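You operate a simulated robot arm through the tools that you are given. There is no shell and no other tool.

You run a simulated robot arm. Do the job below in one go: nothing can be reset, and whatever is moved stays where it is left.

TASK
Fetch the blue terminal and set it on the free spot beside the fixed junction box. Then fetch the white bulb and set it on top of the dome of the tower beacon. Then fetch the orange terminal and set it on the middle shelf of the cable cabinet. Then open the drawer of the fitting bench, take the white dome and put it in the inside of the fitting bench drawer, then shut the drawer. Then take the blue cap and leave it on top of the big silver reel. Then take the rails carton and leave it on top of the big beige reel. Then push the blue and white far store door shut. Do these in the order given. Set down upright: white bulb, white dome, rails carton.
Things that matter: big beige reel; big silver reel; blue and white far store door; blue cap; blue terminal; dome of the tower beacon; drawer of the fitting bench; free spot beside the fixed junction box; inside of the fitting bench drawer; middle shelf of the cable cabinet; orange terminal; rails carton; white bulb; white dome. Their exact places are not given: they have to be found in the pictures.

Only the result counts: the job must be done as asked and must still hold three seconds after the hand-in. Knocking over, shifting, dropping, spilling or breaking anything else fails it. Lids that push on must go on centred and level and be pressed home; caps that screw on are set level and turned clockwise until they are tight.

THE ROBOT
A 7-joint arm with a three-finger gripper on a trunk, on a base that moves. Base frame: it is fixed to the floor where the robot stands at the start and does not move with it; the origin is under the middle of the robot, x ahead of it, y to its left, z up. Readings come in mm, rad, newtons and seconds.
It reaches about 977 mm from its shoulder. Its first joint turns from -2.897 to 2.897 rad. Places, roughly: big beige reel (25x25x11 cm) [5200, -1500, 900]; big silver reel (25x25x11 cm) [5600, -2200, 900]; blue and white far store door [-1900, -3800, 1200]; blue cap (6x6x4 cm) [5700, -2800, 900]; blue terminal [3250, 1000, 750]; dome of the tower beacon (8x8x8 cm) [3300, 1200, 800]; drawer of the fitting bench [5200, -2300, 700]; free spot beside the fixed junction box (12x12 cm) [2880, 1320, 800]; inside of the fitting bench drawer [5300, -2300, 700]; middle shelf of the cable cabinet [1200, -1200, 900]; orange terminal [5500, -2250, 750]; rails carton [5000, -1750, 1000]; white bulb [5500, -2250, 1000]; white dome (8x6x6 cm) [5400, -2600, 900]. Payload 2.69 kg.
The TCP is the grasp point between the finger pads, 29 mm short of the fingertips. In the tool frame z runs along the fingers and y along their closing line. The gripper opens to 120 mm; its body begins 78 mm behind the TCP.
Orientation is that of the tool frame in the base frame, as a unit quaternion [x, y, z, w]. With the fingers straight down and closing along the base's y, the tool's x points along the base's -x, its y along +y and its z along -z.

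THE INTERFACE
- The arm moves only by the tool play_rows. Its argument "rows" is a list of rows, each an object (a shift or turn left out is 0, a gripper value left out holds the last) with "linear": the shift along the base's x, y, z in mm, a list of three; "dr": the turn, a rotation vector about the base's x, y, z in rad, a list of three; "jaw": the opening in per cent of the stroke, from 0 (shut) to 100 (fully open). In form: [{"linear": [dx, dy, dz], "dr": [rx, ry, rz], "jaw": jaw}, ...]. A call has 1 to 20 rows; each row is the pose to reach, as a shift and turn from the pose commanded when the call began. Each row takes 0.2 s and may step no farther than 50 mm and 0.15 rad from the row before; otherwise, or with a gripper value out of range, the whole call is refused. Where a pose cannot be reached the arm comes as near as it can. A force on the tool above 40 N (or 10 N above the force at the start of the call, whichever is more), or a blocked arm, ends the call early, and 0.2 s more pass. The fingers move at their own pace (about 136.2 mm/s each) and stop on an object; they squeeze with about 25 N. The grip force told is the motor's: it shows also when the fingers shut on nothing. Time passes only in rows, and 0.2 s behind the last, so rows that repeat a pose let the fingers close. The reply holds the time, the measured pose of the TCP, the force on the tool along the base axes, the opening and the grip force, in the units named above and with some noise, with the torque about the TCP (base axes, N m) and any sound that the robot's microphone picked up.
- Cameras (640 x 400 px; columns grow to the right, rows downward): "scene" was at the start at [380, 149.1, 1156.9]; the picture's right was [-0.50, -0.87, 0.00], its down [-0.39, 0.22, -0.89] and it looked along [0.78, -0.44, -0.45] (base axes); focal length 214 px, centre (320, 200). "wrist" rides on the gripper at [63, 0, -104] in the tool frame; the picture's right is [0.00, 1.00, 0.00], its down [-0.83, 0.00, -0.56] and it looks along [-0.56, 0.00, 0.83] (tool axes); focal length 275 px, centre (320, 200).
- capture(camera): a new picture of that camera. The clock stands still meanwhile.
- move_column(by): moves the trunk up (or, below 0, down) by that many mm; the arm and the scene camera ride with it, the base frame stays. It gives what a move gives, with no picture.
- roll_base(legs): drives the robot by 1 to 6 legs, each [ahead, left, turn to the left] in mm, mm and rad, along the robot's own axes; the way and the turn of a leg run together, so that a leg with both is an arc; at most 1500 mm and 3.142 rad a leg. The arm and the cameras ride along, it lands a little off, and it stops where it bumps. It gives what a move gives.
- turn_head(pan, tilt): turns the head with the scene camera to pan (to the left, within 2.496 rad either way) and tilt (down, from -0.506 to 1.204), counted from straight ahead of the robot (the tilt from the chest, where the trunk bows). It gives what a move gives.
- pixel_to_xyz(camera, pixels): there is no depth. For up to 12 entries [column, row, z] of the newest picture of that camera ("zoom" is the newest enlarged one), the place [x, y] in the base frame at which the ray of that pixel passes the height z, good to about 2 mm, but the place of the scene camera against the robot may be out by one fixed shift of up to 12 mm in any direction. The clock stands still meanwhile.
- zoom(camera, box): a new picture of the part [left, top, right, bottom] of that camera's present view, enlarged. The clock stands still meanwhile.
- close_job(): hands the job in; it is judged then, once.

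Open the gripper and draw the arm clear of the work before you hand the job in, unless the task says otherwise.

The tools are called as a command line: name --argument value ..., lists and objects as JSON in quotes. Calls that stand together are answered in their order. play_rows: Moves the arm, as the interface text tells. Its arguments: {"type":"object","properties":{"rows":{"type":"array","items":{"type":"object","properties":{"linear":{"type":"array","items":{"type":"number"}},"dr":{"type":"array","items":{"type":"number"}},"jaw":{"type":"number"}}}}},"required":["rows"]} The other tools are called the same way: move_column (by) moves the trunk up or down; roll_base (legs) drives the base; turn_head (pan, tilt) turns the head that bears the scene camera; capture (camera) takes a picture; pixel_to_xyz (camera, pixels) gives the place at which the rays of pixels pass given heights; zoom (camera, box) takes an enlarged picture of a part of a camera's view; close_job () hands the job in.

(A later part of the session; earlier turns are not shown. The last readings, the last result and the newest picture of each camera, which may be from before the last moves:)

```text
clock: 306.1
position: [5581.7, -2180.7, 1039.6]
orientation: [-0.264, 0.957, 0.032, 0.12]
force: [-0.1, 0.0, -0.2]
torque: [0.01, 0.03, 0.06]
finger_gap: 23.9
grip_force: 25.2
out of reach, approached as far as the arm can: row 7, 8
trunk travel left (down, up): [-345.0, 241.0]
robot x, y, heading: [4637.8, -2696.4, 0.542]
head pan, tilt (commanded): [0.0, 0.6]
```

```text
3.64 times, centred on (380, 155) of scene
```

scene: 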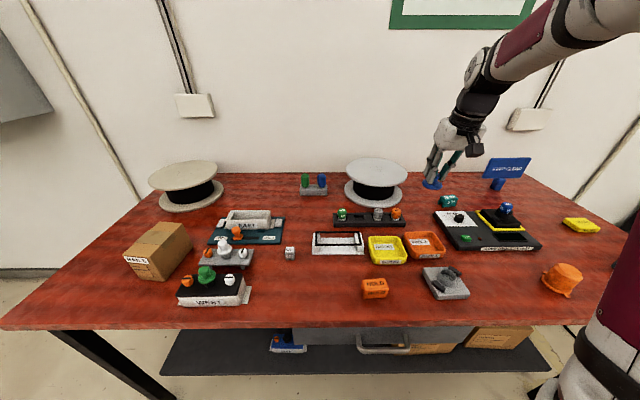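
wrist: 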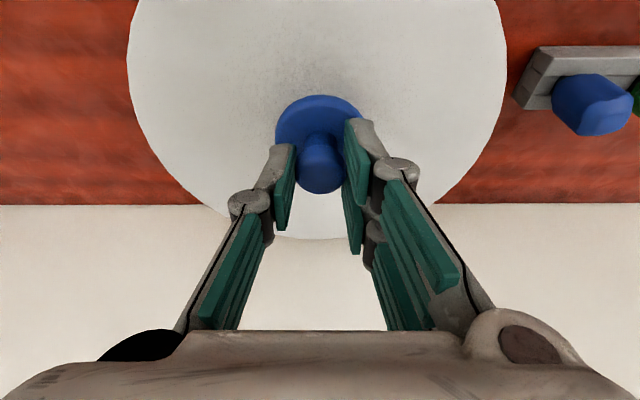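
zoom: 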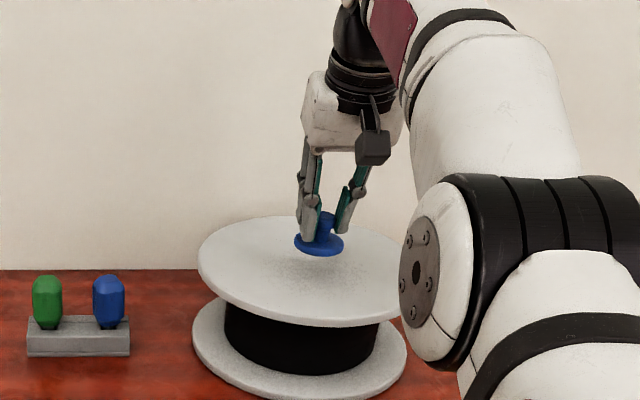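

The cap is over the reel, laterally centred (column 319) and about 30 mm short of the middle. I lower toward the surface with a slight forward shift.

play_rows --rows '[{"linear": [4, 2.5, -8]}, {"linear": [8, 5, -16]}, {"linear": [12, 7.5, -22]}, {"linear": [12, 7.5, -22]}]'

play_rows --rows '[{"linear": [0, 0, -4]}, {"linear": [0, 0, -4]}]'

zoom --camera "scene" --box '[340, 130, 420, 190]'

```text
clock: 307.1
position: [5586.5, -2175.7, 1015.6]
orientation: [-0.266, 0.956, 0.033, 0.12]
force: [0.9, -0.5, -0.5]
torque: [0.01, 0.03, -0.03]
finger_gap: 24.0
grip_force: 24.6
out of reach, approached as far as the arm can: row 1, 2, 3, 4
trunk travel left (down, up): [-345.0, 241.0]
robot x, y, heading: [4640.6, -2696.2, 0.542]
head pan, tilt (commanded): [0.0, 0.6]
```

```text
clock: 307.7
position: [5585.8, -2176.3, 1010.8]
orientation: [-0.265, 0.956, 0.034, 0.12]
force: [0.4, -0.3, -0.7]
torque: [0.03, -0.02, 0.0]
finger_gap: 24.2
grip_force: 24.4
trunk travel left (down, up): [-345.0, 241.0]
robot x, y, heading: [4645.6, -2696.0, 0.539]
head pan, tilt (commanded): [0.0, 0.6]
```

```text
6.67 times, centred on (380, 160) of scene
```

zoom: 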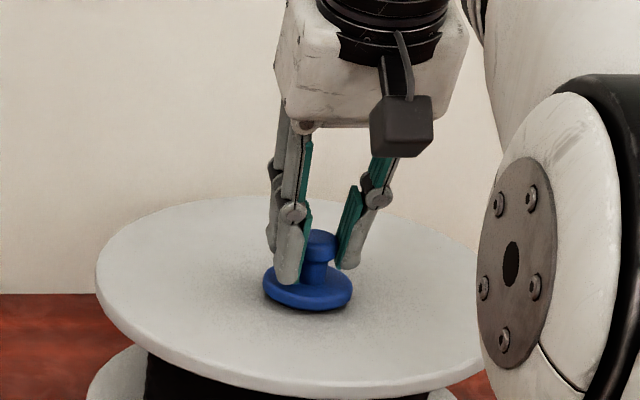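

The cap is just above the reel's top. I step down 3 mm at a time.

play_rows --rows '[{"linear": [0, 0, -3]}, {"linear": [0, 0, -3]}]'

play_rows --rows '[{"linear": [0, 0, -3]}, {"linear": [0, 0, -3]}]'

capture --camera "wrist"

```text
clock: 308.3
position: [5585.5, -2176.5, 1008.7]
orientation: [-0.265, 0.956, 0.034, 0.119]
force: [0.0, -0.6, 2.4]
torque: [-0.03, 0.0, -0.03]
finger_gap: 23.8
grip_force: 25.0
trunk travel left (down, up): [-345.0, 241.0]
robot x, y, heading: [4641.9, -2696.5, 0.54]
head pan, tilt (commanded): [0.0, 0.6]
```

```text
clock: 308.9
position: [5585.9, -2176.4, 1007.9]
orientation: [-0.265, 0.956, 0.034, 0.123]
force: [-1.5, 1.3, 17.8]
torque: [-0.08, -0.07, 0.02]
finger_gap: 23.7
grip_force: 25.3
trunk travel left (down, up): [-345.0, 241.0]
robot x, y, heading: [4638.7, -2698.6, 0.537]
head pan, tilt (commanded): [0.0, 0.6]
```

```text
taken
```

wrist: 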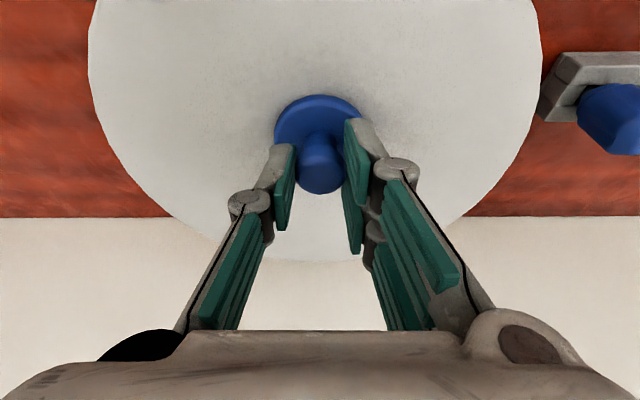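

Contact (18 N). I open the jaw and rise away from the cap.

play_rows --rows '[{"linear": [0, 0, 1]}, {"linear": [0, 0, 1], "jaw": 30}, {"linear": [0, 0, 1], "jaw": 40}, {"linear": [0, 0, 1], "jaw": 40}, {"linear": [0, 0, 1], "jaw": 40}]'

capture --camera "wrist"

```text
clock: 310.1
position: [5587.2, -2175.8, 1005.2]
orientation: [-0.264, 0.956, 0.033, 0.121]
force: [-0.7, 0.1, 0.4]
torque: [0.0, 0.02, 0.0]
finger_gap: 48.3
grip_force: 0.1
trunk travel left (down, up): [-345.0, 241.0]
robot x, y, heading: [4645.1, -2697.0, 0.54]
head pan, tilt (commanded): [0.0, 0.6]
```

```text
taken
```

wrist: 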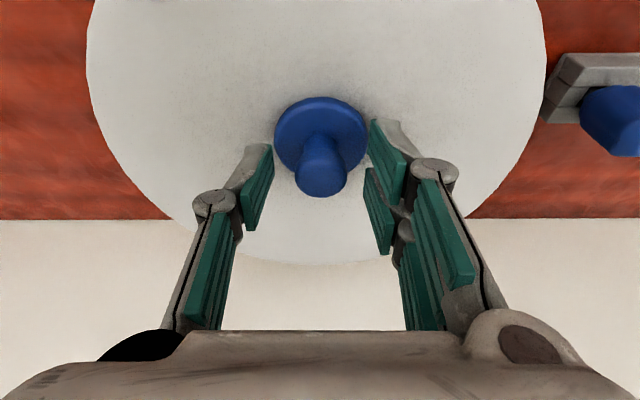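

The cap stands free on the reel. I withdraw along the tool axis, up and back.

play_rows --rows '[{"linear": [-4, -2.5, 20]}, {"linear": [-9, -5.5, 45]}, {"linear": [-22, -13, 80]}, {"linear": [-50, -30, 100]}, {"linear": [-85, -50, 110]}, {"linear": [-120, -71, 110]}, {"linear": [-155, -92, 110]}, {"linear": [-155, -92, 110]}]'

capture --camera "wrist"

zoom --camera "scene" --box '[330, 130, 430, 210]'

```text
clock: 311.9
position: [5430.2, -2268.1, 1113.4]
orientation: [-0.264, 0.956, 0.033, 0.12]
force: [-0.2, 0.6, -1.0]
torque: [-0.03, 0.0, 0.0]
finger_gap: 48.1
grip_force: 0.0
trunk travel left (down, up): [-345.0, 241.0]
robot x, y, heading: [4641.8, -2696.1, 0.541]
head pan, tilt (commanded): [0.0, 0.6]
```

```text
taken
```

wrist: 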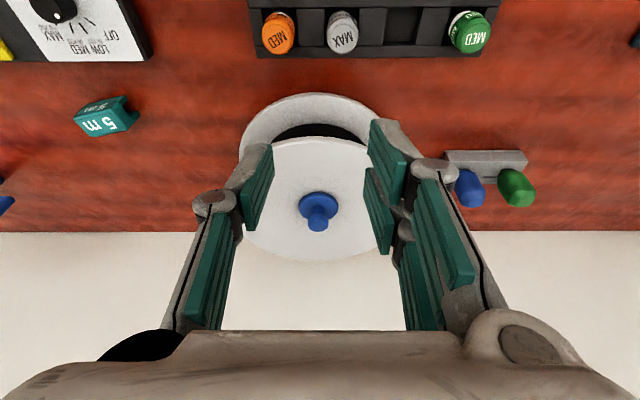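

```text
5.00 times, centred on (380, 170) of scene
```

zoom: 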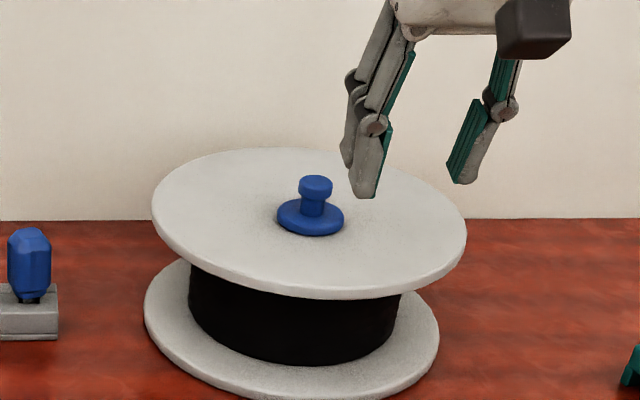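

The cap rests near the middle of the silver reel. Next is the rails carton and the beige reel at the bench's left end; I look left to plan a stance at that end.

turn_head --pan 0.7 --tilt 0.4

capture --camera "scene"

turn_head --pan 1.3 --tilt 0.4

capture --camera "scene"

```text
clock: 312.9
position: [5430.5, -2268.2, 1112.2]
orientation: [-0.265, 0.956, 0.033, 0.12]
force: [0.3, 0.5, 0.1]
torque: [-0.02, 0.02, 0.0]
finger_gap: 47.8
grip_force: 0.1
trunk travel left (down, up): [-345.0, 241.0]
robot x, y, heading: [4639.8, -2698.1, 0.539]
head pan, tilt (commanded): [0.7, 0.4]
```

```text
taken
```

scene: 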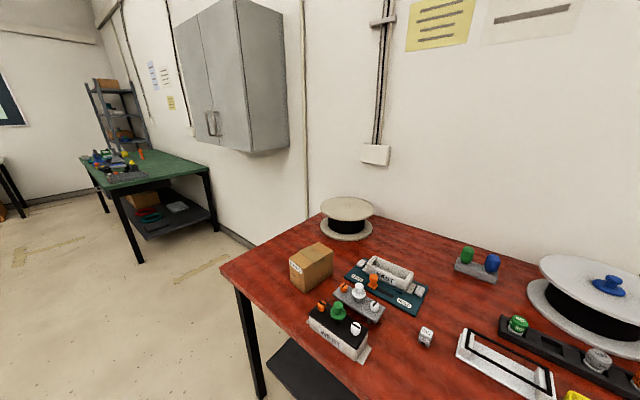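

```text
clock: 313.9
position: [5430.8, -2268.6, 1113.6]
orientation: [-0.264, 0.956, 0.033, 0.12]
force: [0.3, -0.7, 0.4]
torque: [-0.01, -0.02, 0.02]
finger_gap: 47.9
grip_force: 0.1
trunk travel left (down, up): [-345.0, 241.0]
robot x, y, heading: [4642.8, -2697.4, 0.541]
head pan, tilt (commanded): [1.3, 0.4]
```

```text
taken
```

scene: 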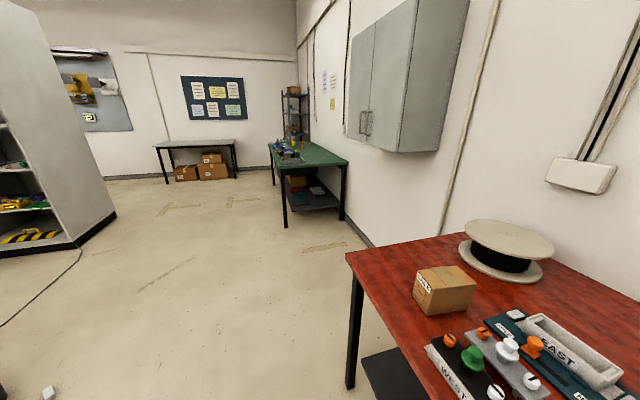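

I measure the wall, the wall cabinet's bottom corners and the beige reel / carton from this view.

pixel_to_xyz --camera "scene" --pixels '[[372, 245, 0], [347, 138, 1200], [398, 152, 1200], [440, 149, 1200], [398, 152, 1100], [440, 149, 1100], [440, 149, 1250], [347, 254, 850], [355, 388, 0], [505, 240, 960], [470, 238, 960], [545, 243, 960]]'

zoom --camera "scene" --box '[390, 200, 580, 330]'

```text
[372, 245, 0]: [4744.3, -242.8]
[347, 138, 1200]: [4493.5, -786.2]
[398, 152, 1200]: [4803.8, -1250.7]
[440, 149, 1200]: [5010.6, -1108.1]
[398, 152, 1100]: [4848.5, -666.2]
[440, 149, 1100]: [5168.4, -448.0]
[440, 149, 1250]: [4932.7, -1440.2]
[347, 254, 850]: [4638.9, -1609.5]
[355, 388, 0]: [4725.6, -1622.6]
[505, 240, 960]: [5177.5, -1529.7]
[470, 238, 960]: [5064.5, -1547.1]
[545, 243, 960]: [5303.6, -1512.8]
```

```text
3.08 times, centred on (485, 265) of scene
```

zoom: 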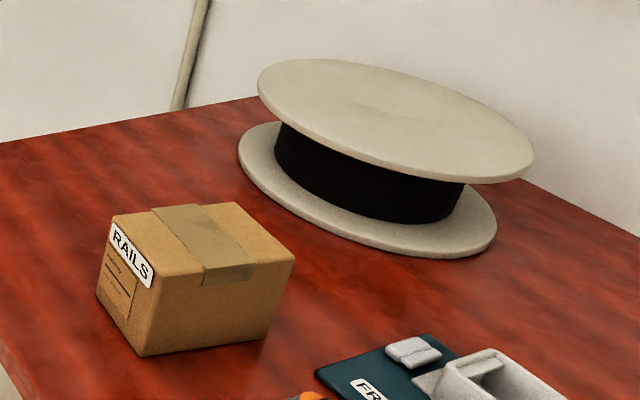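

I compute the carton's base corners and the beige reel's rim from this picture.

pixel_to_xyz --camera "zoom" --pixels '[[142, 355, 850], [97, 295, 850], [267, 338, 850], [155, 290, 930], [112, 217, 930], [294, 262, 930], [240, 203, 930], [258, 88, 960], [533, 160, 960], [395, 122, 960], [295, 62, 960], [410, 183, 950]]'

```text
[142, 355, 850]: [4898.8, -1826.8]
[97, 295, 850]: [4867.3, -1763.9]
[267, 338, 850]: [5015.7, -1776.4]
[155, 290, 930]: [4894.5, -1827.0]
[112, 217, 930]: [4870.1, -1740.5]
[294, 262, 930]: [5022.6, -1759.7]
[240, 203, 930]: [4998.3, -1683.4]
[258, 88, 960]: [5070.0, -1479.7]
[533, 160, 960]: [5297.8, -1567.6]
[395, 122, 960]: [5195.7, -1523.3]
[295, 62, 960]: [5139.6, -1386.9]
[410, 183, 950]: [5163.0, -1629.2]
```

The carton is about 140×90×80 mm with its long side along the bench depth; the reel's middle is near (5186,-1525). Both can be reached from one stance, so I drive left 650 mm (40 mm back for safety).

roll_base --legs '[[-50, 650, 0.01]]'

turn_head --pan 0.0 --tilt 0.7

capture --camera "scene"

capture --camera "wrist"

```text
clock: 317.6
position: [5043.2, -1727.3, 1113.2]
orientation: [-0.271, 0.954, 0.034, 0.12]
force: [0.0, 0.0, 1.0]
torque: [0.0, 0.01, 0.01]
finger_gap: 47.9
grip_force: 0.0
trunk travel left (down, up): [-345.0, 241.0]
robot x, y, heading: [4256.1, -2168.0, 0.552]
head pan, tilt (commanded): [1.3, 0.4]
```

```text
clock: 319.1
position: [5041.5, -1727.2, 1112.4]
orientation: [-0.271, 0.954, 0.035, 0.121]
force: [0.2, 0.8, -0.4]
torque: [0.01, -0.02, -0.01]
finger_gap: 48.0
grip_force: 0.0
trunk travel left (down, up): [-345.0, 241.0]
robot x, y, heading: [4259.7, -2165.8, 0.558]
head pan, tilt (commanded): [0.0, 0.7]
```

```text
taken
```

scene: 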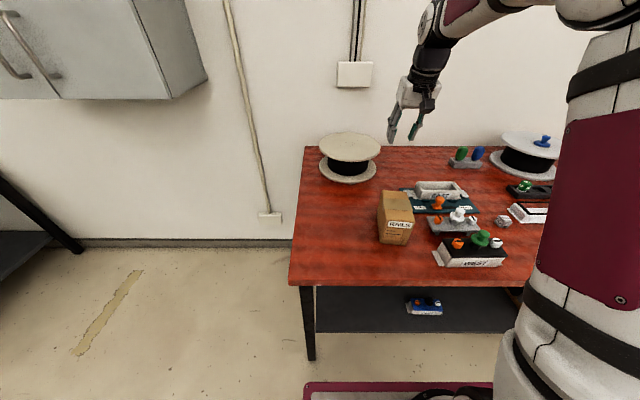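

```text
taken
```

wrist: 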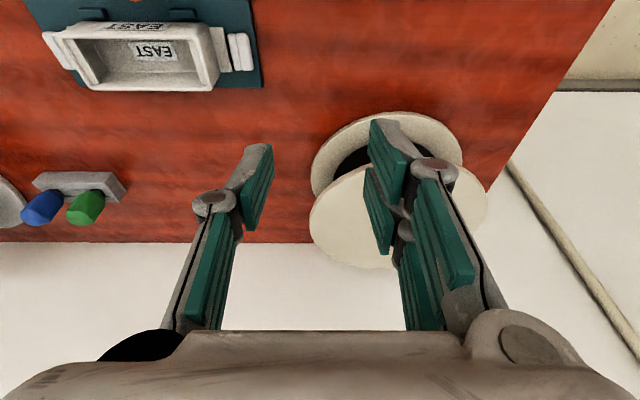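

The carton is at scene (396,218). I pull the hand back 240 mm to view the carton from above with the wrist camera.

play_rows --rows '[{"linear": [-35, -21.7, 5]}, {"linear": [-70, -43.4, 10]}, {"linear": [-105, -65, 15]}, {"linear": [-140, -86.8, 20]}, {"linear": [-175, -108.5, 20]}, {"linear": [-205, -127, 20]}, {"linear": [-205, -127, 20]}]'

capture --camera "wrist"

zoom --camera "scene" --box '[340, 160, 500, 280]'

```text
clock: 320.6
position: [4837.1, -1855.1, 1132.7]
orientation: [-0.271, 0.955, 0.034, 0.119]
force: [0.4, 0.1, -0.1]
torque: [0.0, 0.01, 0.02]
finger_gap: 48.0
grip_force: 0.0
trunk travel left (down, up): [-345.0, 241.0]
robot x, y, heading: [4260.6, -2162.2, 0.552]
head pan, tilt (commanded): [0.0, 0.7]
```

```text
taken
```

wrist: 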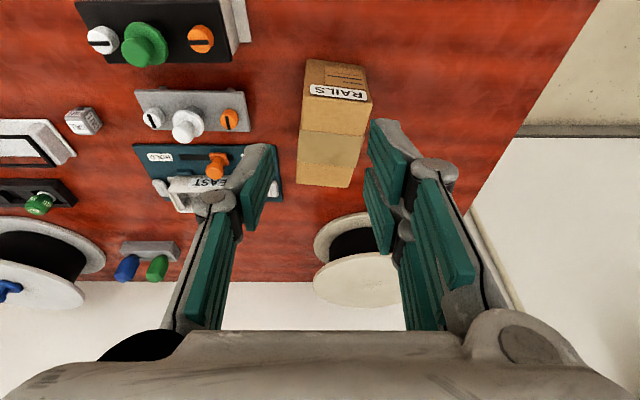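

```text
3.33 times, centred on (420, 220) of scene
```

zoom: 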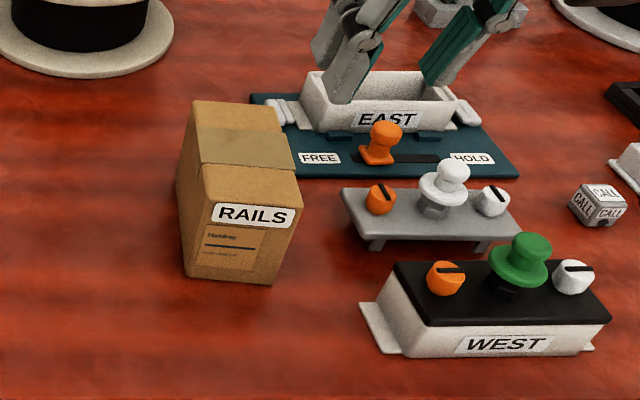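

I zoom the wrist view on the carton to get its top-face corners.

zoom --camera "wrist" --box '[250, 45, 410, 205]'

```text
2.50 times, centred on (330, 125) of wrist
```

zoom: 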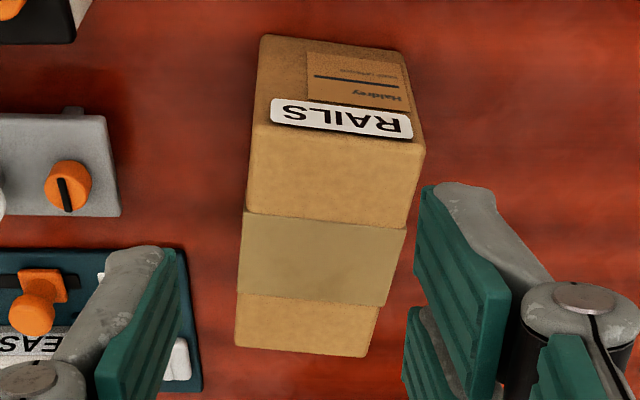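

I compute the carton's bottom near corners at z=850 and top corners for several heights.

pixel_to_xyz --camera "zoom" --pixels '[[262, 36, 850], [403, 52, 850], [252, 124, 930], [252, 124, 950], [424, 152, 930], [424, 152, 950], [236, 347, 930], [236, 347, 950], [367, 357, 930], [367, 357, 950], [190, 300, 880], [118, 215, 880]]'

```text
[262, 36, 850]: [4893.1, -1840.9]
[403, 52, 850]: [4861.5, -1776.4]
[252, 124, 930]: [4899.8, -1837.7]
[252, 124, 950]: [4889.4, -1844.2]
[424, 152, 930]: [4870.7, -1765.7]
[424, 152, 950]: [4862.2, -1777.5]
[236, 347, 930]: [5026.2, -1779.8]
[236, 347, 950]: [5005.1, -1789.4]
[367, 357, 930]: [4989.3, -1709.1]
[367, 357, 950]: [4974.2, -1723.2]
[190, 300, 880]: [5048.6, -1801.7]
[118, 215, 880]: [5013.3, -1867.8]
```

The carton is 130×73×96 mm, centre (4935.5,-1781.5), its long side at 25.5°. I move above it, turning the tool -0.108 rad and opening the jaw to 84 %.

play_rows --rows '[{"linear": [24, 18, -20], "dr": [0, 0, -0.027], "jaw": 84}, {"linear": [48, 36, -40], "dr": [0, 0, -0.054], "jaw": 84}, {"linear": [72, 54, -60], "dr": [0, 0, -0.081], "jaw": 84}, {"linear": [95, 72, -80], "dr": [0, 0, -0.108], "jaw": 84}, {"linear": [95, 72, -80], "dr": [0, 0, -0.108], "jaw": 84}]'

play_rows --rows '[{"linear": [0, 0, 0], "dr": [0.0215, -0.045, 0]}, {"linear": [0, 0, 0], "dr": [0.043, -0.09, 0]}, {"linear": [0, 0, 0], "dr": [0.043, -0.09, 0]}]'

capture --camera "wrist"

```text
clock: 321.9
position: [4930.3, -1783.8, 1053.3]
orientation: [-0.219, 0.968, 0.027, 0.121]
force: [-0.5, 0.3, 0.3]
torque: [-0.03, -0.01, 0.02]
finger_gap: 100.6
grip_force: 0.0
trunk travel left (down, up): [-345.0, 241.0]
robot x, y, heading: [4258.7, -2159.5, 0.558]
head pan, tilt (commanded): [0.0, 0.7]
```

```text
clock: 322.6
position: [4931.3, -1783.2, 1053.0]
orientation: [-0.218, 0.96, 0.039, 0.169]
force: [-0.3, 0.1, -0.1]
torque: [-0.02, 0.0, -0.02]
finger_gap: 100.6
grip_force: 0.0
trunk travel left (down, up): [-345.0, 241.0]
robot x, y, heading: [4259.5, -2163.7, 0.552]
head pan, tilt (commanded): [0.0, 0.7]
```

```text
taken
```

wrist: 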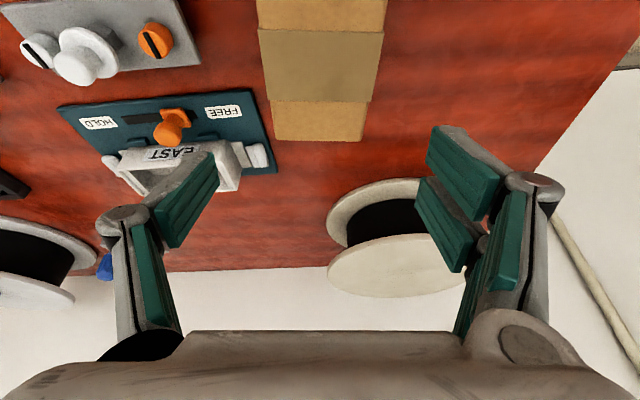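

I verify the carton's far top edge ((275,139) to (362,142)) against the expected place.

pixel_to_xyz --camera "wrist" --pixels '[[275, 139, 946], [363, 142, 946], [262, 30, 946], [380, 32, 946], [270, 100, 946], [370, 102, 946], [276, 172, 870], [327, 255, 960], [467, 240, 960], [398, 297, 960]]'

```text
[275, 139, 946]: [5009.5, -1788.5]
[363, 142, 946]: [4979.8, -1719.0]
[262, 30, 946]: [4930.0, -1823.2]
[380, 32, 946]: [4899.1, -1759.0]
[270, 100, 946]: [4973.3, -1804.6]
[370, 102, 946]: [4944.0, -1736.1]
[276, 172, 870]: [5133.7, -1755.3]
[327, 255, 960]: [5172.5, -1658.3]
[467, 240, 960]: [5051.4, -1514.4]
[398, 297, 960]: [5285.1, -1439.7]
```

The carton is centred and aligned. I descend to z≈928.

play_rows --rows '[{"linear": [2, 1, -40]}, {"linear": [2, 1, -80]}, {"linear": [2, 1, -110]}, {"linear": [2, 1, -125]}, {"linear": [2, 1, -125]}]'

capture --camera "wrist"

zoom --camera "scene" --box '[340, 130, 500, 260]'

```text
clock: 323.9
position: [4933.9, -1780.4, 930.0]
orientation: [-0.217, 0.961, 0.038, 0.17]
force: [0.1, -0.2, 0.0]
torque: [-0.01, -0.02, 0.01]
finger_gap: 100.5
grip_force: 0.0
trunk travel left (down, up): [-345.0, 241.0]
robot x, y, heading: [4259.2, -2162.8, 0.555]
head pan, tilt (commanded): [0.0, 0.7]
```

```text
taken
```

wrist: 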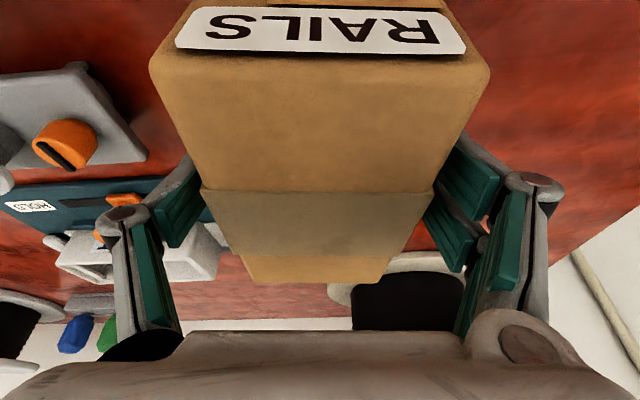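

```text
3.08 times, centred on (420, 195) of scene
```

zoom: 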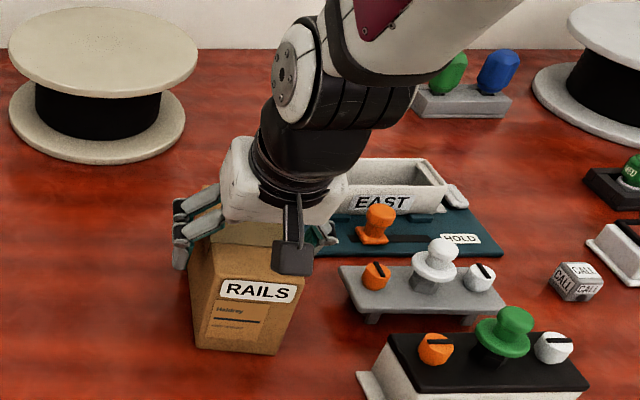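

The fingers straddle the carton. I close on it.

play_rows --rows '[{"linear": [0, 0, -1], "jaw": 70}, {"linear": [0, 0, -1], "jaw": 55}, {"linear": [0, 0, -1], "jaw": 30}, {"linear": [0, 0, -1], "jaw": 0}, {"linear": [0, 0, -1], "jaw": 0}, {"linear": [0, 0, -1], "jaw": 0}]'

capture --camera "wrist"

```text
clock: 325.2
position: [4933.4, -1780.6, 927.8]
orientation: [-0.217, 0.961, 0.038, 0.17]
force: [1.2, -1.7, 2.5]
torque: [0.08, -0.01, -0.06]
finger_gap: 75.1
grip_force: 24.9
trunk travel left (down, up): [-345.0, 241.0]
robot x, y, heading: [4257.1, -2163.3, 0.551]
head pan, tilt (commanded): [0.0, 0.7]
```

```text
taken
```

wrist: 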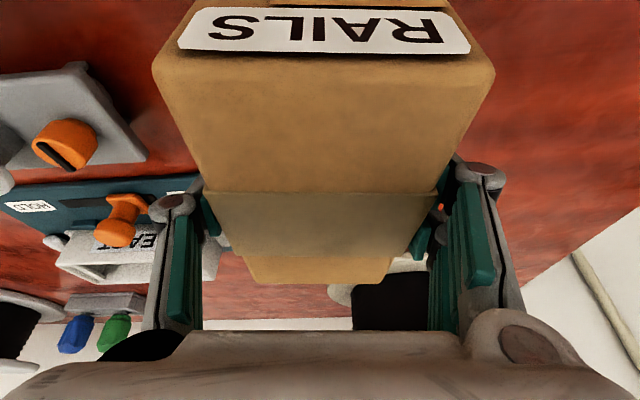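

Gripped at 75 mm. I lift it slowly and check that it stays level.

play_rows --rows '[{"linear": [0, 0, 8]}, {"linear": [0, 0, 25]}, {"linear": [0, 0, 60]}, {"linear": [0, 0, 100]}, {"linear": [0, 0, 140]}, {"linear": [0, 0, 165]}, {"linear": [0, 0, 165]}]'

capture --camera "wrist"

capture --camera "scene"

```text
clock: 326.9
position: [4934.7, -1781.0, 1091.7]
orientation: [-0.217, 0.961, 0.038, 0.17]
force: [0.0, 0.1, -1.9]
torque: [-0.02, -0.03, 0.01]
finger_gap: 74.8
grip_force: 24.7
trunk travel left (down, up): [-345.0, 241.0]
robot x, y, heading: [4260.4, -2166.1, 0.553]
head pan, tilt (commanded): [0.0, 0.7]
```

```text
taken
```

wrist: 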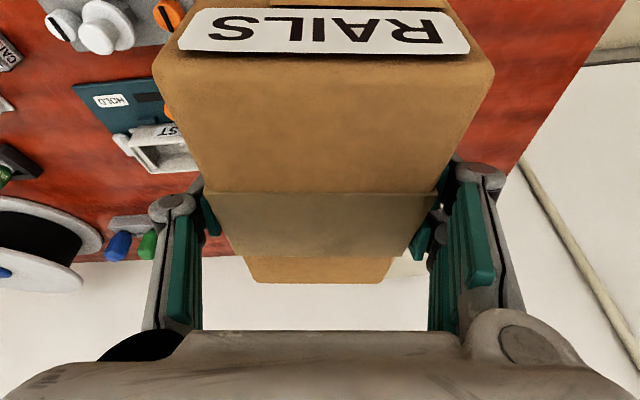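

```text
taken
```

scene: 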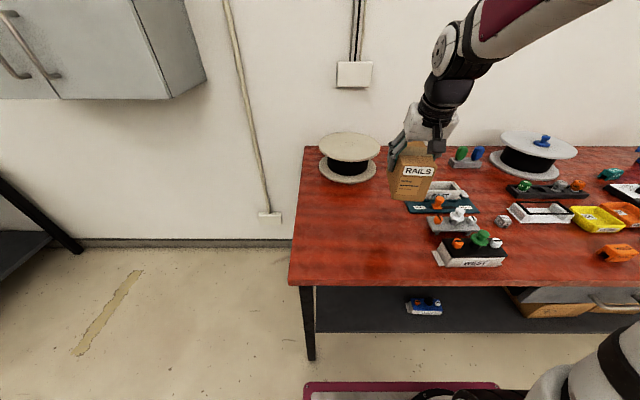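

The carton is held level. I roll 50 mm nearer the bench, then carry it over the beige reel's middle, about (5180,-1529).

roll_base --legs '[[50, 0, 0]]'

play_rows --rows '[{"linear": [28.5, 32, 0]}, {"linear": [57, 64, 0]}, {"linear": [85.5, 96, 0]}, {"linear": [114, 128, 0]}, {"linear": [142.5, 160, 0]}, {"linear": [171, 192, 0]}, {"linear": [200, 225, 0]}, {"linear": [200, 225, 0]}]'

capture --camera "wrist"

capture --camera "scene"

```text
clock: 327.8
position: [4978.6, -1753.7, 1091.2]
orientation: [-0.217, 0.961, 0.038, 0.169]
force: [-0.4, -0.3, -2.2]
torque: [0.0, 0.0, 0.01]
finger_gap: 74.9
grip_force: 25.0
trunk travel left (down, up): [-345.0, 241.0]
robot x, y, heading: [4302.6, -2138.0, 0.553]
head pan, tilt (commanded): [0.0, 0.7]
```

```text
clock: 329.6
position: [5177.1, -1528.8, 1092.2]
orientation: [-0.217, 0.961, 0.038, 0.169]
force: [0.9, -0.2, -2.6]
torque: [-0.02, 0.03, 0.0]
finger_gap: 74.9
grip_force: 24.5
trunk travel left (down, up): [-345.0, 241.0]
robot x, y, heading: [4297.3, -2140.0, 0.555]
head pan, tilt (commanded): [0.0, 0.7]
```

```text
taken
```

wrist: 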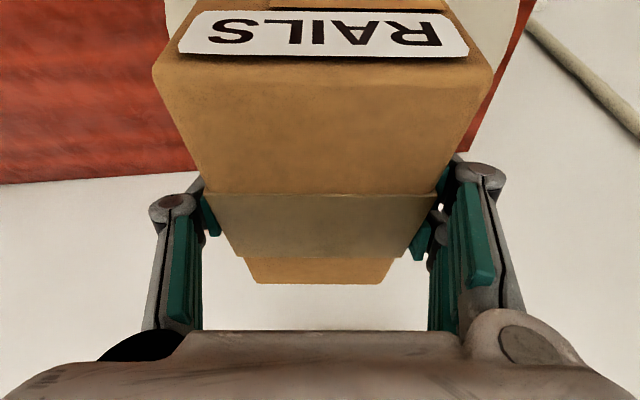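

```text
taken
```

scene: 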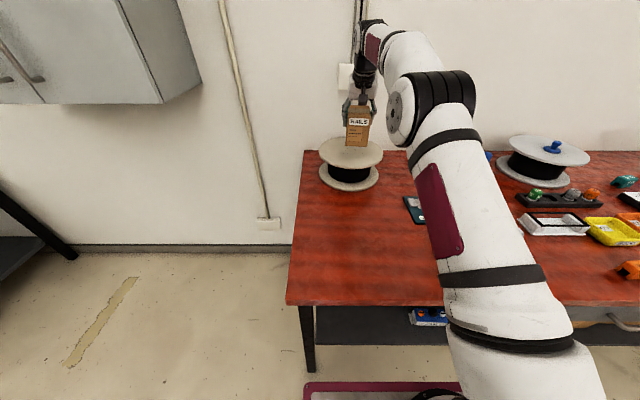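

I zoom the scene view to check the carton's position over the reel.

zoom --camera "scene" --box '[300, 70, 420, 200]'

pixel_to_xyz --camera "zoom" --pixels '[[95, 270, 960], [310, 270, 960], [200, 325, 958], [200, 265, 960], [178, 232, 1014], [240, 232, 1014], [185, 170, 1100]]'

```text
3.08 times, centred on (360, 135) of scene
```

zoom: 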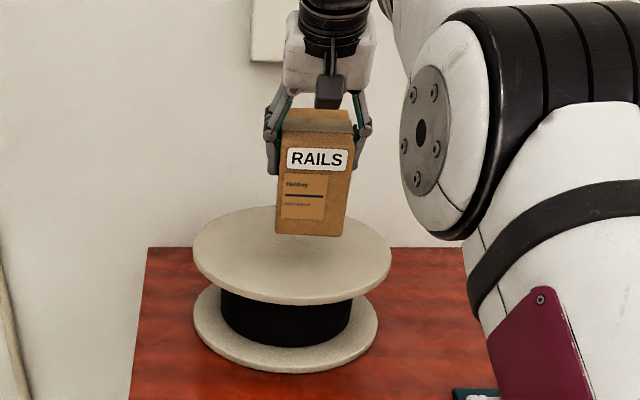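

```text
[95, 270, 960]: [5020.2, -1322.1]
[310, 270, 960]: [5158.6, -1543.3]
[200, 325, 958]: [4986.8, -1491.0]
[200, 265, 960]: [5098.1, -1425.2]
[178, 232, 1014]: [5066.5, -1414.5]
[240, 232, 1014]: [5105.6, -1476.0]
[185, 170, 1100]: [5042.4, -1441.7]
```

I recompute with the right pixels: reel rim (193,252), (391,262), (300,304) and carton near-bottom corners (276,233), (343,237).

pixel_to_xyz --camera "zoom" --pixels '[[193, 252, 960], [391, 262, 960], [292, 257, 960], [300, 303, 958], [276, 233, 1014], [343, 237, 1014], [309, 235, 1014]]'

```text
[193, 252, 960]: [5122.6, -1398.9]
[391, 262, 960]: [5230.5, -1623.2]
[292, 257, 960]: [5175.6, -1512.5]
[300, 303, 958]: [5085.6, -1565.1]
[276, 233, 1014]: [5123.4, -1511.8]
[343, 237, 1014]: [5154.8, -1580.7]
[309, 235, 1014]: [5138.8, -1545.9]
```

The carton is about 19 mm right of the reel's middle. I shift it by (-14,+11) and lower to z≈1050.

play_rows --rows '[{"linear": [-14, 11, -5]}, {"linear": [-14, 11, -25]}, {"linear": [-14, 11, -41]}, {"linear": [-14, 11, -41]}]'

zoom --camera "scene" --box '[300, 70, 420, 200]'

capture --camera "wrist"

```text
clock: 330.6
position: [5163.9, -1517.9, 1051.3]
orientation: [-0.218, 0.96, 0.039, 0.169]
force: [0.0, 0.5, -2.6]
torque: [0.02, -0.06, 0.01]
finger_gap: 74.8
grip_force: 24.6
trunk travel left (down, up): [-345.0, 241.0]
robot x, y, heading: [4305.4, -2140.7, 0.552]
head pan, tilt (commanded): [0.0, 0.7]
```

```text
3.08 times, centred on (360, 135) of scene
```

zoom: 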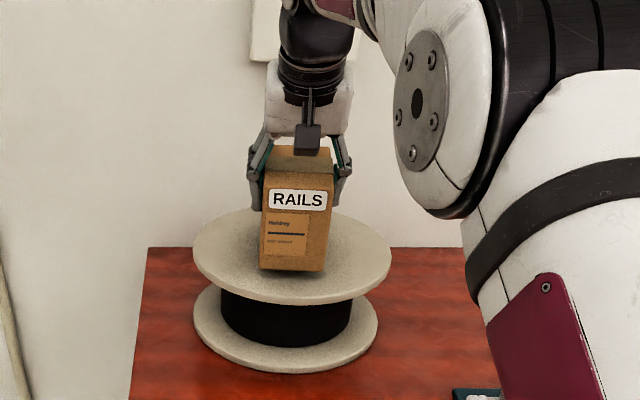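

```text
taken
```

wrist: 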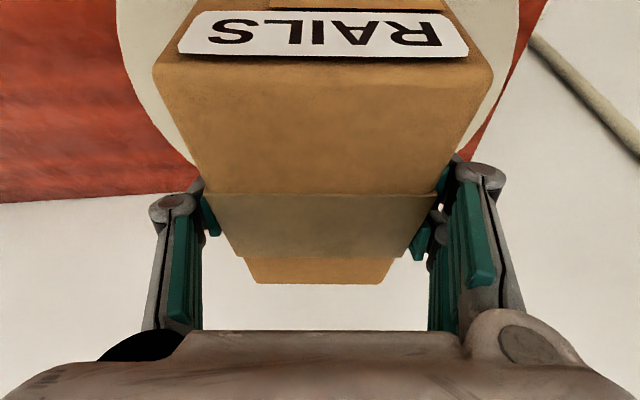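

The carton is now centred over the reel. I step down 4 mm at a time.

play_rows --rows '[{"linear": [0, 0, -4]}, {"linear": [0, 0, -8]}, {"linear": [0, 0, -8]}]'

play_rows --rows '[{"linear": [0, 0, -3]}, {"linear": [0, 0, -3]}]'

play_rows --rows '[{"linear": [0, 0, -3]}, {"linear": [0, 0, -3]}]'

```text
clock: 331.4
position: [5163.9, -1517.1, 1043.5]
orientation: [-0.218, 0.96, 0.038, 0.169]
force: [-0.1, 0.7, -3.6]
torque: [-0.06, -0.03, 0.0]
finger_gap: 74.8
grip_force: 24.5
trunk travel left (down, up): [-345.0, 241.0]
robot x, y, heading: [4303.0, -2141.6, 0.552]
head pan, tilt (commanded): [0.0, 0.7]
```

```text
clock: 332.0
position: [5164.3, -1517.9, 1041.0]
orientation: [-0.218, 0.96, 0.038, 0.17]
force: [0.4, 0.8, -2.4]
torque: [0.02, 0.01, 0.02]
finger_gap: 74.6
grip_force: 24.7
trunk travel left (down, up): [-345.0, 241.0]
robot x, y, heading: [4298.5, -2139.4, 0.553]
head pan, tilt (commanded): [0.0, 0.7]
```

```text
clock: 332.6
position: [5164.0, -1518.5, 1037.9]
orientation: [-0.216, 0.961, 0.039, 0.171]
force: [-0.2, -0.1, 0.9]
torque: [0.07, 0.1, -0.06]
finger_gap: 74.8
grip_force: 25.1
trunk travel left (down, up): [-345.0, 241.0]
robot x, y, heading: [4301.2, -2138.2, 0.549]
head pan, tilt (commanded): [0.0, 0.7]
```

Contact is beginning at z≈1038. I press 2 mm more, then look and release.

play_rows --rows '[{"linear": [0, 0, -2]}, {"linear": [0, 0, -2]}]'

zoom --camera "scene" --box '[310, 90, 410, 190]'

```text
clock: 333.2
position: [5163.8, -1518.1, 1037.6]
orientation: [-0.217, 0.96, 0.038, 0.171]
force: [-2.9, -3.0, 13.4]
torque: [-0.01, 0.52, -0.03]
finger_gap: 74.5
grip_force: 24.7
trunk travel left (down, up): [-345.0, 241.0]
robot x, y, heading: [4299.7, -2140.1, 0.555]
head pan, tilt (commanded): [0.0, 0.7]
```

```text
4.00 times, centred on (360, 140) of scene
```

zoom: 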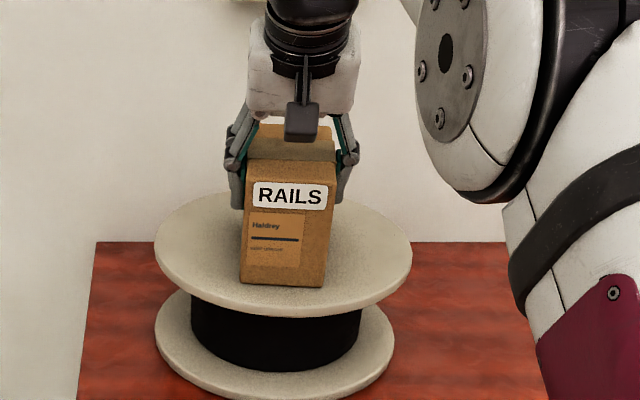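

The carton stands on the reel (13 N contact). I open the jaw gently and check.

play_rows --rows '[{"linear": [0, 0, 1], "jaw": 66}, {"linear": [0, 0, 1], "jaw": 75}, {"linear": [0, 0, 1], "jaw": 84}, {"linear": [0, 0, 1], "jaw": 84}, {"linear": [0, 0, 1], "jaw": 84}]'

capture --camera "wrist"

```text
clock: 334.4
position: [5163.8, -1518.9, 1036.0]
orientation: [-0.217, 0.961, 0.038, 0.169]
force: [0.6, 0.3, 0.2]
torque: [-0.01, 0.01, 0.0]
finger_gap: 100.7
grip_force: 0.0
trunk travel left (down, up): [-345.0, 241.0]
robot x, y, heading: [4299.6, -2137.8, 0.555]
head pan, tilt (commanded): [0.0, 0.7]
```

```text
taken
```

wrist: 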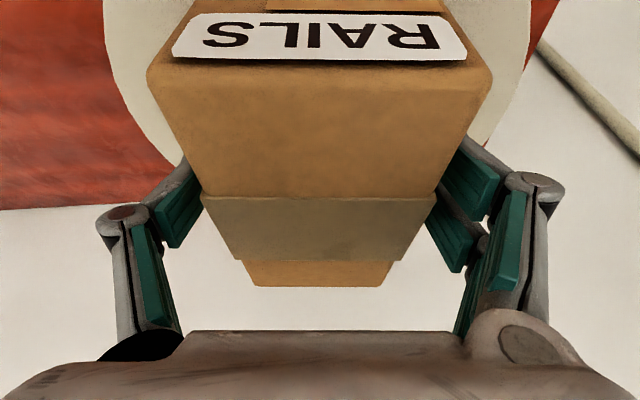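

Both fingers are clear of the carton. I rise straight up, then draw back.

play_rows --rows '[{"linear": [0, 0, 30]}, {"linear": [-2, -1, 60]}, {"linear": [-6, -4, 90]}, {"linear": [-14, -9, 115]}, {"linear": [-40, -25, 130]}, {"linear": [-75, -47, 135]}, {"linear": [-112, -70, 135]}, {"linear": [-150, -93, 135]}, {"linear": [-188, -116, 135]}, {"linear": [-226, -140, 135]}, {"linear": [-226, -140, 135]}]'

capture --camera "scene"

zoom --camera "scene" --box '[300, 90, 420, 200]'

```text
clock: 336.8
position: [4937.8, -1658.8, 1168.7]
orientation: [-0.217, 0.96, 0.039, 0.17]
force: [0.4, 0.2, 0.7]
torque: [-0.01, 0.02, 0.02]
finger_gap: 100.8
grip_force: 0.0
trunk travel left (down, up): [-345.0, 241.0]
robot x, y, heading: [4302.2, -2141.1, 0.548]
head pan, tilt (commanded): [0.0, 0.7]
```

```text
taken
```

scene: 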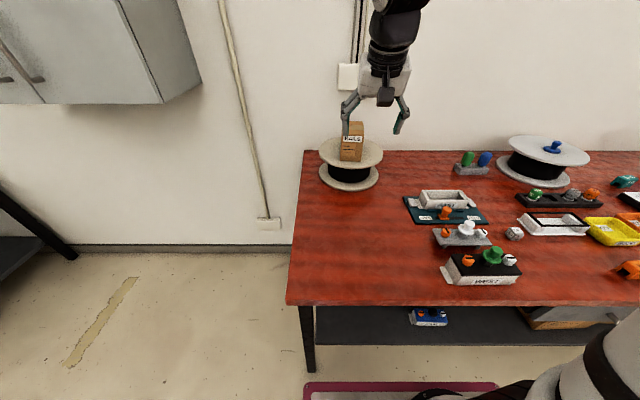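

```text
3.64 times, centred on (360, 145) of scene
```

zoom: 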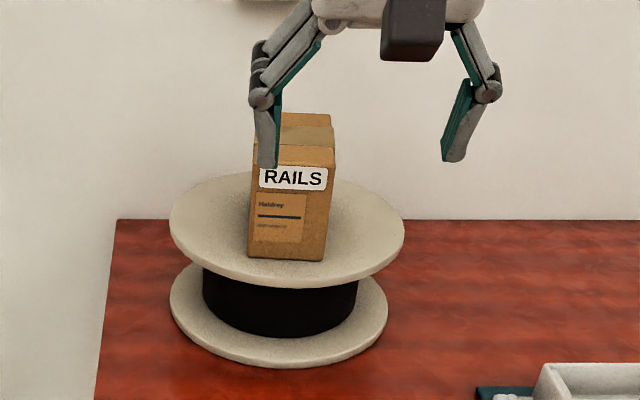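

The carton stands upright on the beige reel. Last is the far store door: I first untilt and tuck the arm, closing the gripper.

play_rows --rows '[{"linear": [-14, -32, 0], "dr": [-0.0386, 0.0802, 0], "jaw": 0}, {"linear": [-28, -64, 0], "dr": [-0.0772, 0.1604, 0], "jaw": 0}, {"linear": [-42, -96, 0], "dr": [-0.1158, 0.2406, 0]}, {"linear": [-56, -128, 0], "dr": [-0.1544, 0.3208, 0]}, {"linear": [-70, -160, 0], "dr": [-0.1544, 0.3208, 0]}, {"linear": [-84, -192, 0], "dr": [-0.1544, 0.3208, 0]}, {"linear": [-98, -224, 0], "dr": [-0.1544, 0.3208, 0]}, {"linear": [-112, -256, 0], "dr": [-0.1544, 0.3208, 0]}, {"linear": [-112, -256, 0], "dr": [-0.1544, 0.3208, 0]}]'

capture --camera "scene"

```text
clock: 338.8
position: [4826.4, -1914.9, 1169.1]
orientation: [-0.221, 0.975, -0.002, -0.003]
force: [0.9, -0.8, -0.6]
torque: [-0.01, -0.01, 0.04]
finger_gap: 0.0
grip_force: 25.2
trunk travel left (down, up): [-345.0, 241.0]
robot x, y, heading: [4301.4, -2136.9, 0.552]
head pan, tilt (commanded): [0.0, 0.7]
```

```text
taken
```

scene: 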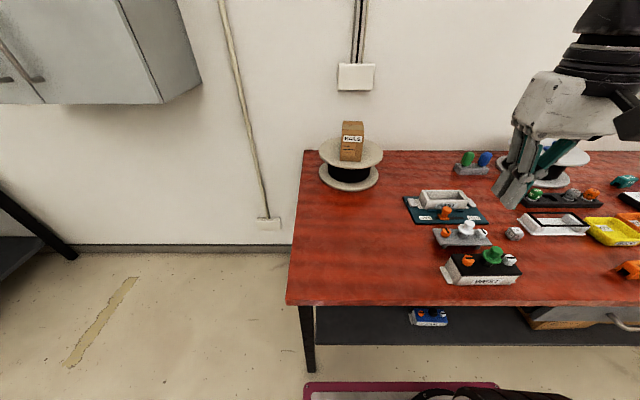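

All is in place there. I drive back and leftward along the aisle to open floor near (2400,100).

roll_base --legs '[[-200, 0, 0], [-60, 1180, 0], [-95, 862, 0], [-95, 862, 0]]'

turn_head --pan 1.9 --tilt 0.3

capture --camera "scene"

```text
clock: 354.4
position: [3006.0, 367.5, 1169.3]
orientation: [-0.191, 0.982, -0.002, -0.003]
force: [0.7, -0.9, 0.3]
torque: [0.05, 0.01, 0.0]
finger_gap: 0.0
grip_force: 25.5
trunk travel left (down, up): [-345.0, 241.0]
robot x, y, heading: [2467.2, 175.4, 0.49]
head pan, tilt (commanded): [0.0, 0.7]
```

```text
clock: 356.3
position: [3006.2, 366.6, 1169.7]
orientation: [-0.191, 0.982, -0.002, -0.003]
force: [0.4, 0.6, 1.5]
torque: [-0.03, 0.03, 0.0]
finger_gap: 0.1
grip_force: 24.8
trunk travel left (down, up): [-345.0, 241.0]
robot x, y, heading: [2467.0, 174.2, 0.493]
head pan, tilt (commanded): [1.901, 0.3]
```

```text
taken
```

scene: 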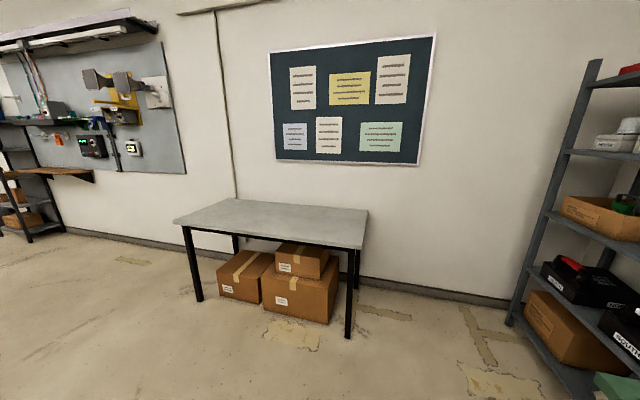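

I turn to face west, drive 2.37 m to near the starting place, and turn toward the far store.

roll_base --legs '[[0, 0, 2.65], [1200, 0, 0], [1170, 0, 0], [0, 0, 0.94]]'

turn_head --pan 0.1 --tilt 0.2

capture --camera "scene"

```text
clock: 376.7
position: [-314.3, -279.9, 1169.4]
orientation: [0.908, 0.419, 0.003, -0.002]
force: [-0.9, 0.4, 0.1]
torque: [-0.03, 0.04, 0.05]
finger_gap: 0.1
grip_force: 25.4
trunk travel left (down, up): [-345.0, 241.0]
robot x, y, heading: [75.0, 142.5, -2.171]
head pan, tilt (commanded): [1.901, 0.3]
```

```text
clock: 378.5
position: [-313.8, -279.1, 1170.3]
orientation: [0.908, 0.42, 0.003, -0.002]
force: [0.2, -0.5, 0.9]
torque: [0.0, 0.0, 0.0]
finger_gap: 0.0
grip_force: 24.9
trunk travel left (down, up): [-345.0, 241.0]
robot x, y, heading: [71.5, 143.2, -2.171]
head pan, tilt (commanded): [0.099, 0.201]
```

```text
taken
```

scene: 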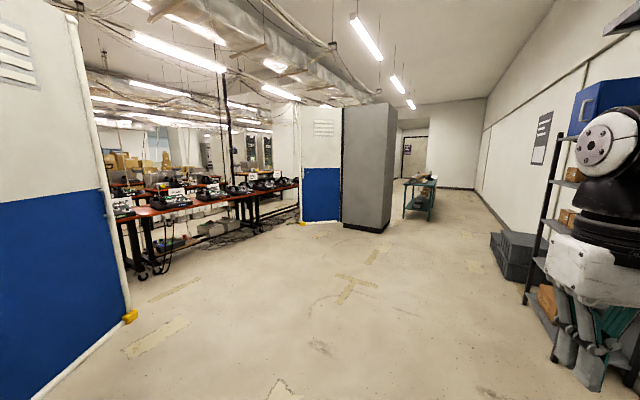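

The far store is at columns 300-395: its blue/white door (302-342) stands open left of the grey body. I zoom and locate its floor points.

zoom --camera "scene" --box '[270, 90, 450, 250]'

pixel_to_xyz --camera "scene" --pixels '[[303, 224, 0], [341, 220, 0], [344, 226, 0], [385, 232, 0], [395, 221, 0], [303, 222, 80], [342, 220, 80], [404, 218, 0], [240, 225, 0]]'

```text
2.50 times, centred on (360, 170) of scene
```

zoom: 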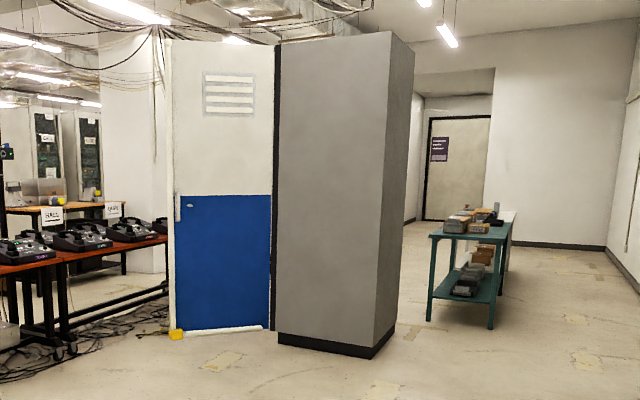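

```text
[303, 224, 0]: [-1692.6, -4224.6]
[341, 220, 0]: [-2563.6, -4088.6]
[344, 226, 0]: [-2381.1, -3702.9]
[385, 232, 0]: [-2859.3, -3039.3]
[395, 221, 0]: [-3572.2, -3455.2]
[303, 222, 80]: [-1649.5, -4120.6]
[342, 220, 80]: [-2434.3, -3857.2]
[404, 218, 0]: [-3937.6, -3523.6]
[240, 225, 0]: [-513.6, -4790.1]
```

The door is hinged at the store's near-left corner (about (-2390,-3740)) and its free end is near (-1650,-4120); it must swing clockwise past the aisle. I measure the bench legs bordering that aisle.

pixel_to_xyz --camera "zoom" --pixels '[[72, 350, 0], [55, 357, 0], [160, 292, 0], [126, 272, 0], [175, 336, 0], [268, 330, 30], [281, 345, 0], [370, 358, 0], [168, 40, 2000], [272, 45, 2000]]'

zoom --camera "scene" --box '[220, 150, 350, 250]'

```text
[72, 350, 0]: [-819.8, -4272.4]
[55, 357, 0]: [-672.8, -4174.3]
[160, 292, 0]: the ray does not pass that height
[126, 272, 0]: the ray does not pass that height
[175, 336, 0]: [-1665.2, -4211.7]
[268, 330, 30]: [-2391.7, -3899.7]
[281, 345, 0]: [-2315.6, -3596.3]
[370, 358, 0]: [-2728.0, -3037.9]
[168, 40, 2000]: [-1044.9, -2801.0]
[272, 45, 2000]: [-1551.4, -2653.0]
```

```text
4.00 times, centred on (285, 200) of scene
```

zoom: 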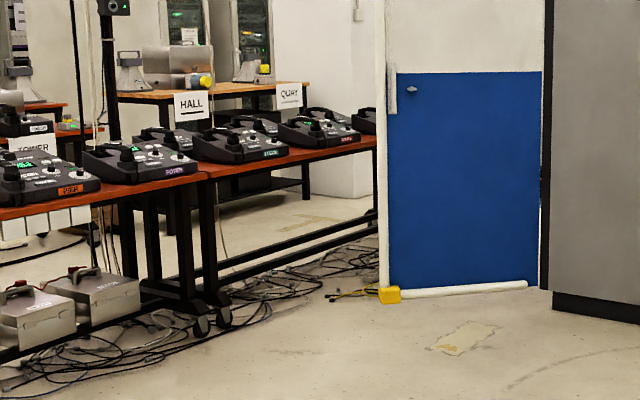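

The aisle in front of the store is about 1.35 m wide, enough to drive along it pushing the door. I drive toward the store first for a better look.

roll_base --legs '[[973, 315, 0], [973, 315, 0], [800, 260, 0]]'

turn_head --pan 0.0 --tilt 0.4

capture --camera "scene"

```text
clock: 392.8
position: [-1107.4, -3054.2, 1170.6]
orientation: [0.908, 0.42, 0.003, -0.002]
force: [0.2, 0.1, 0.8]
torque: [-0.01, 0.01, 0.02]
finger_gap: 0.1
grip_force: 25.0
trunk travel left (down, up): [-345.0, 241.0]
robot x, y, heading: [-722.8, -2632.6, -2.167]
head pan, tilt (commanded): [0.099, 0.201]
```

```text
clock: 393.5
position: [-1106.4, -3053.0, 1169.7]
orientation: [0.907, 0.421, 0.002, -0.002]
force: [0.2, 0.1, 0.4]
torque: [-0.02, -0.01, 0.01]
finger_gap: 0.0
grip_force: 25.4
trunk travel left (down, up): [-345.0, 241.0]
robot x, y, heading: [-717.4, -2631.1, -2.165]
head pan, tilt (commanded): [0.0, 0.4]
```

```text
taken
```

scene: 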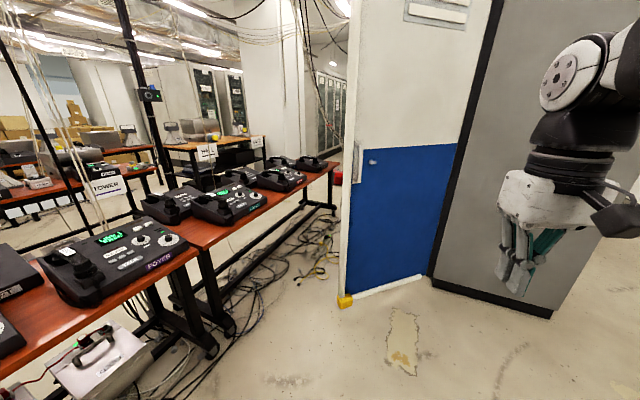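

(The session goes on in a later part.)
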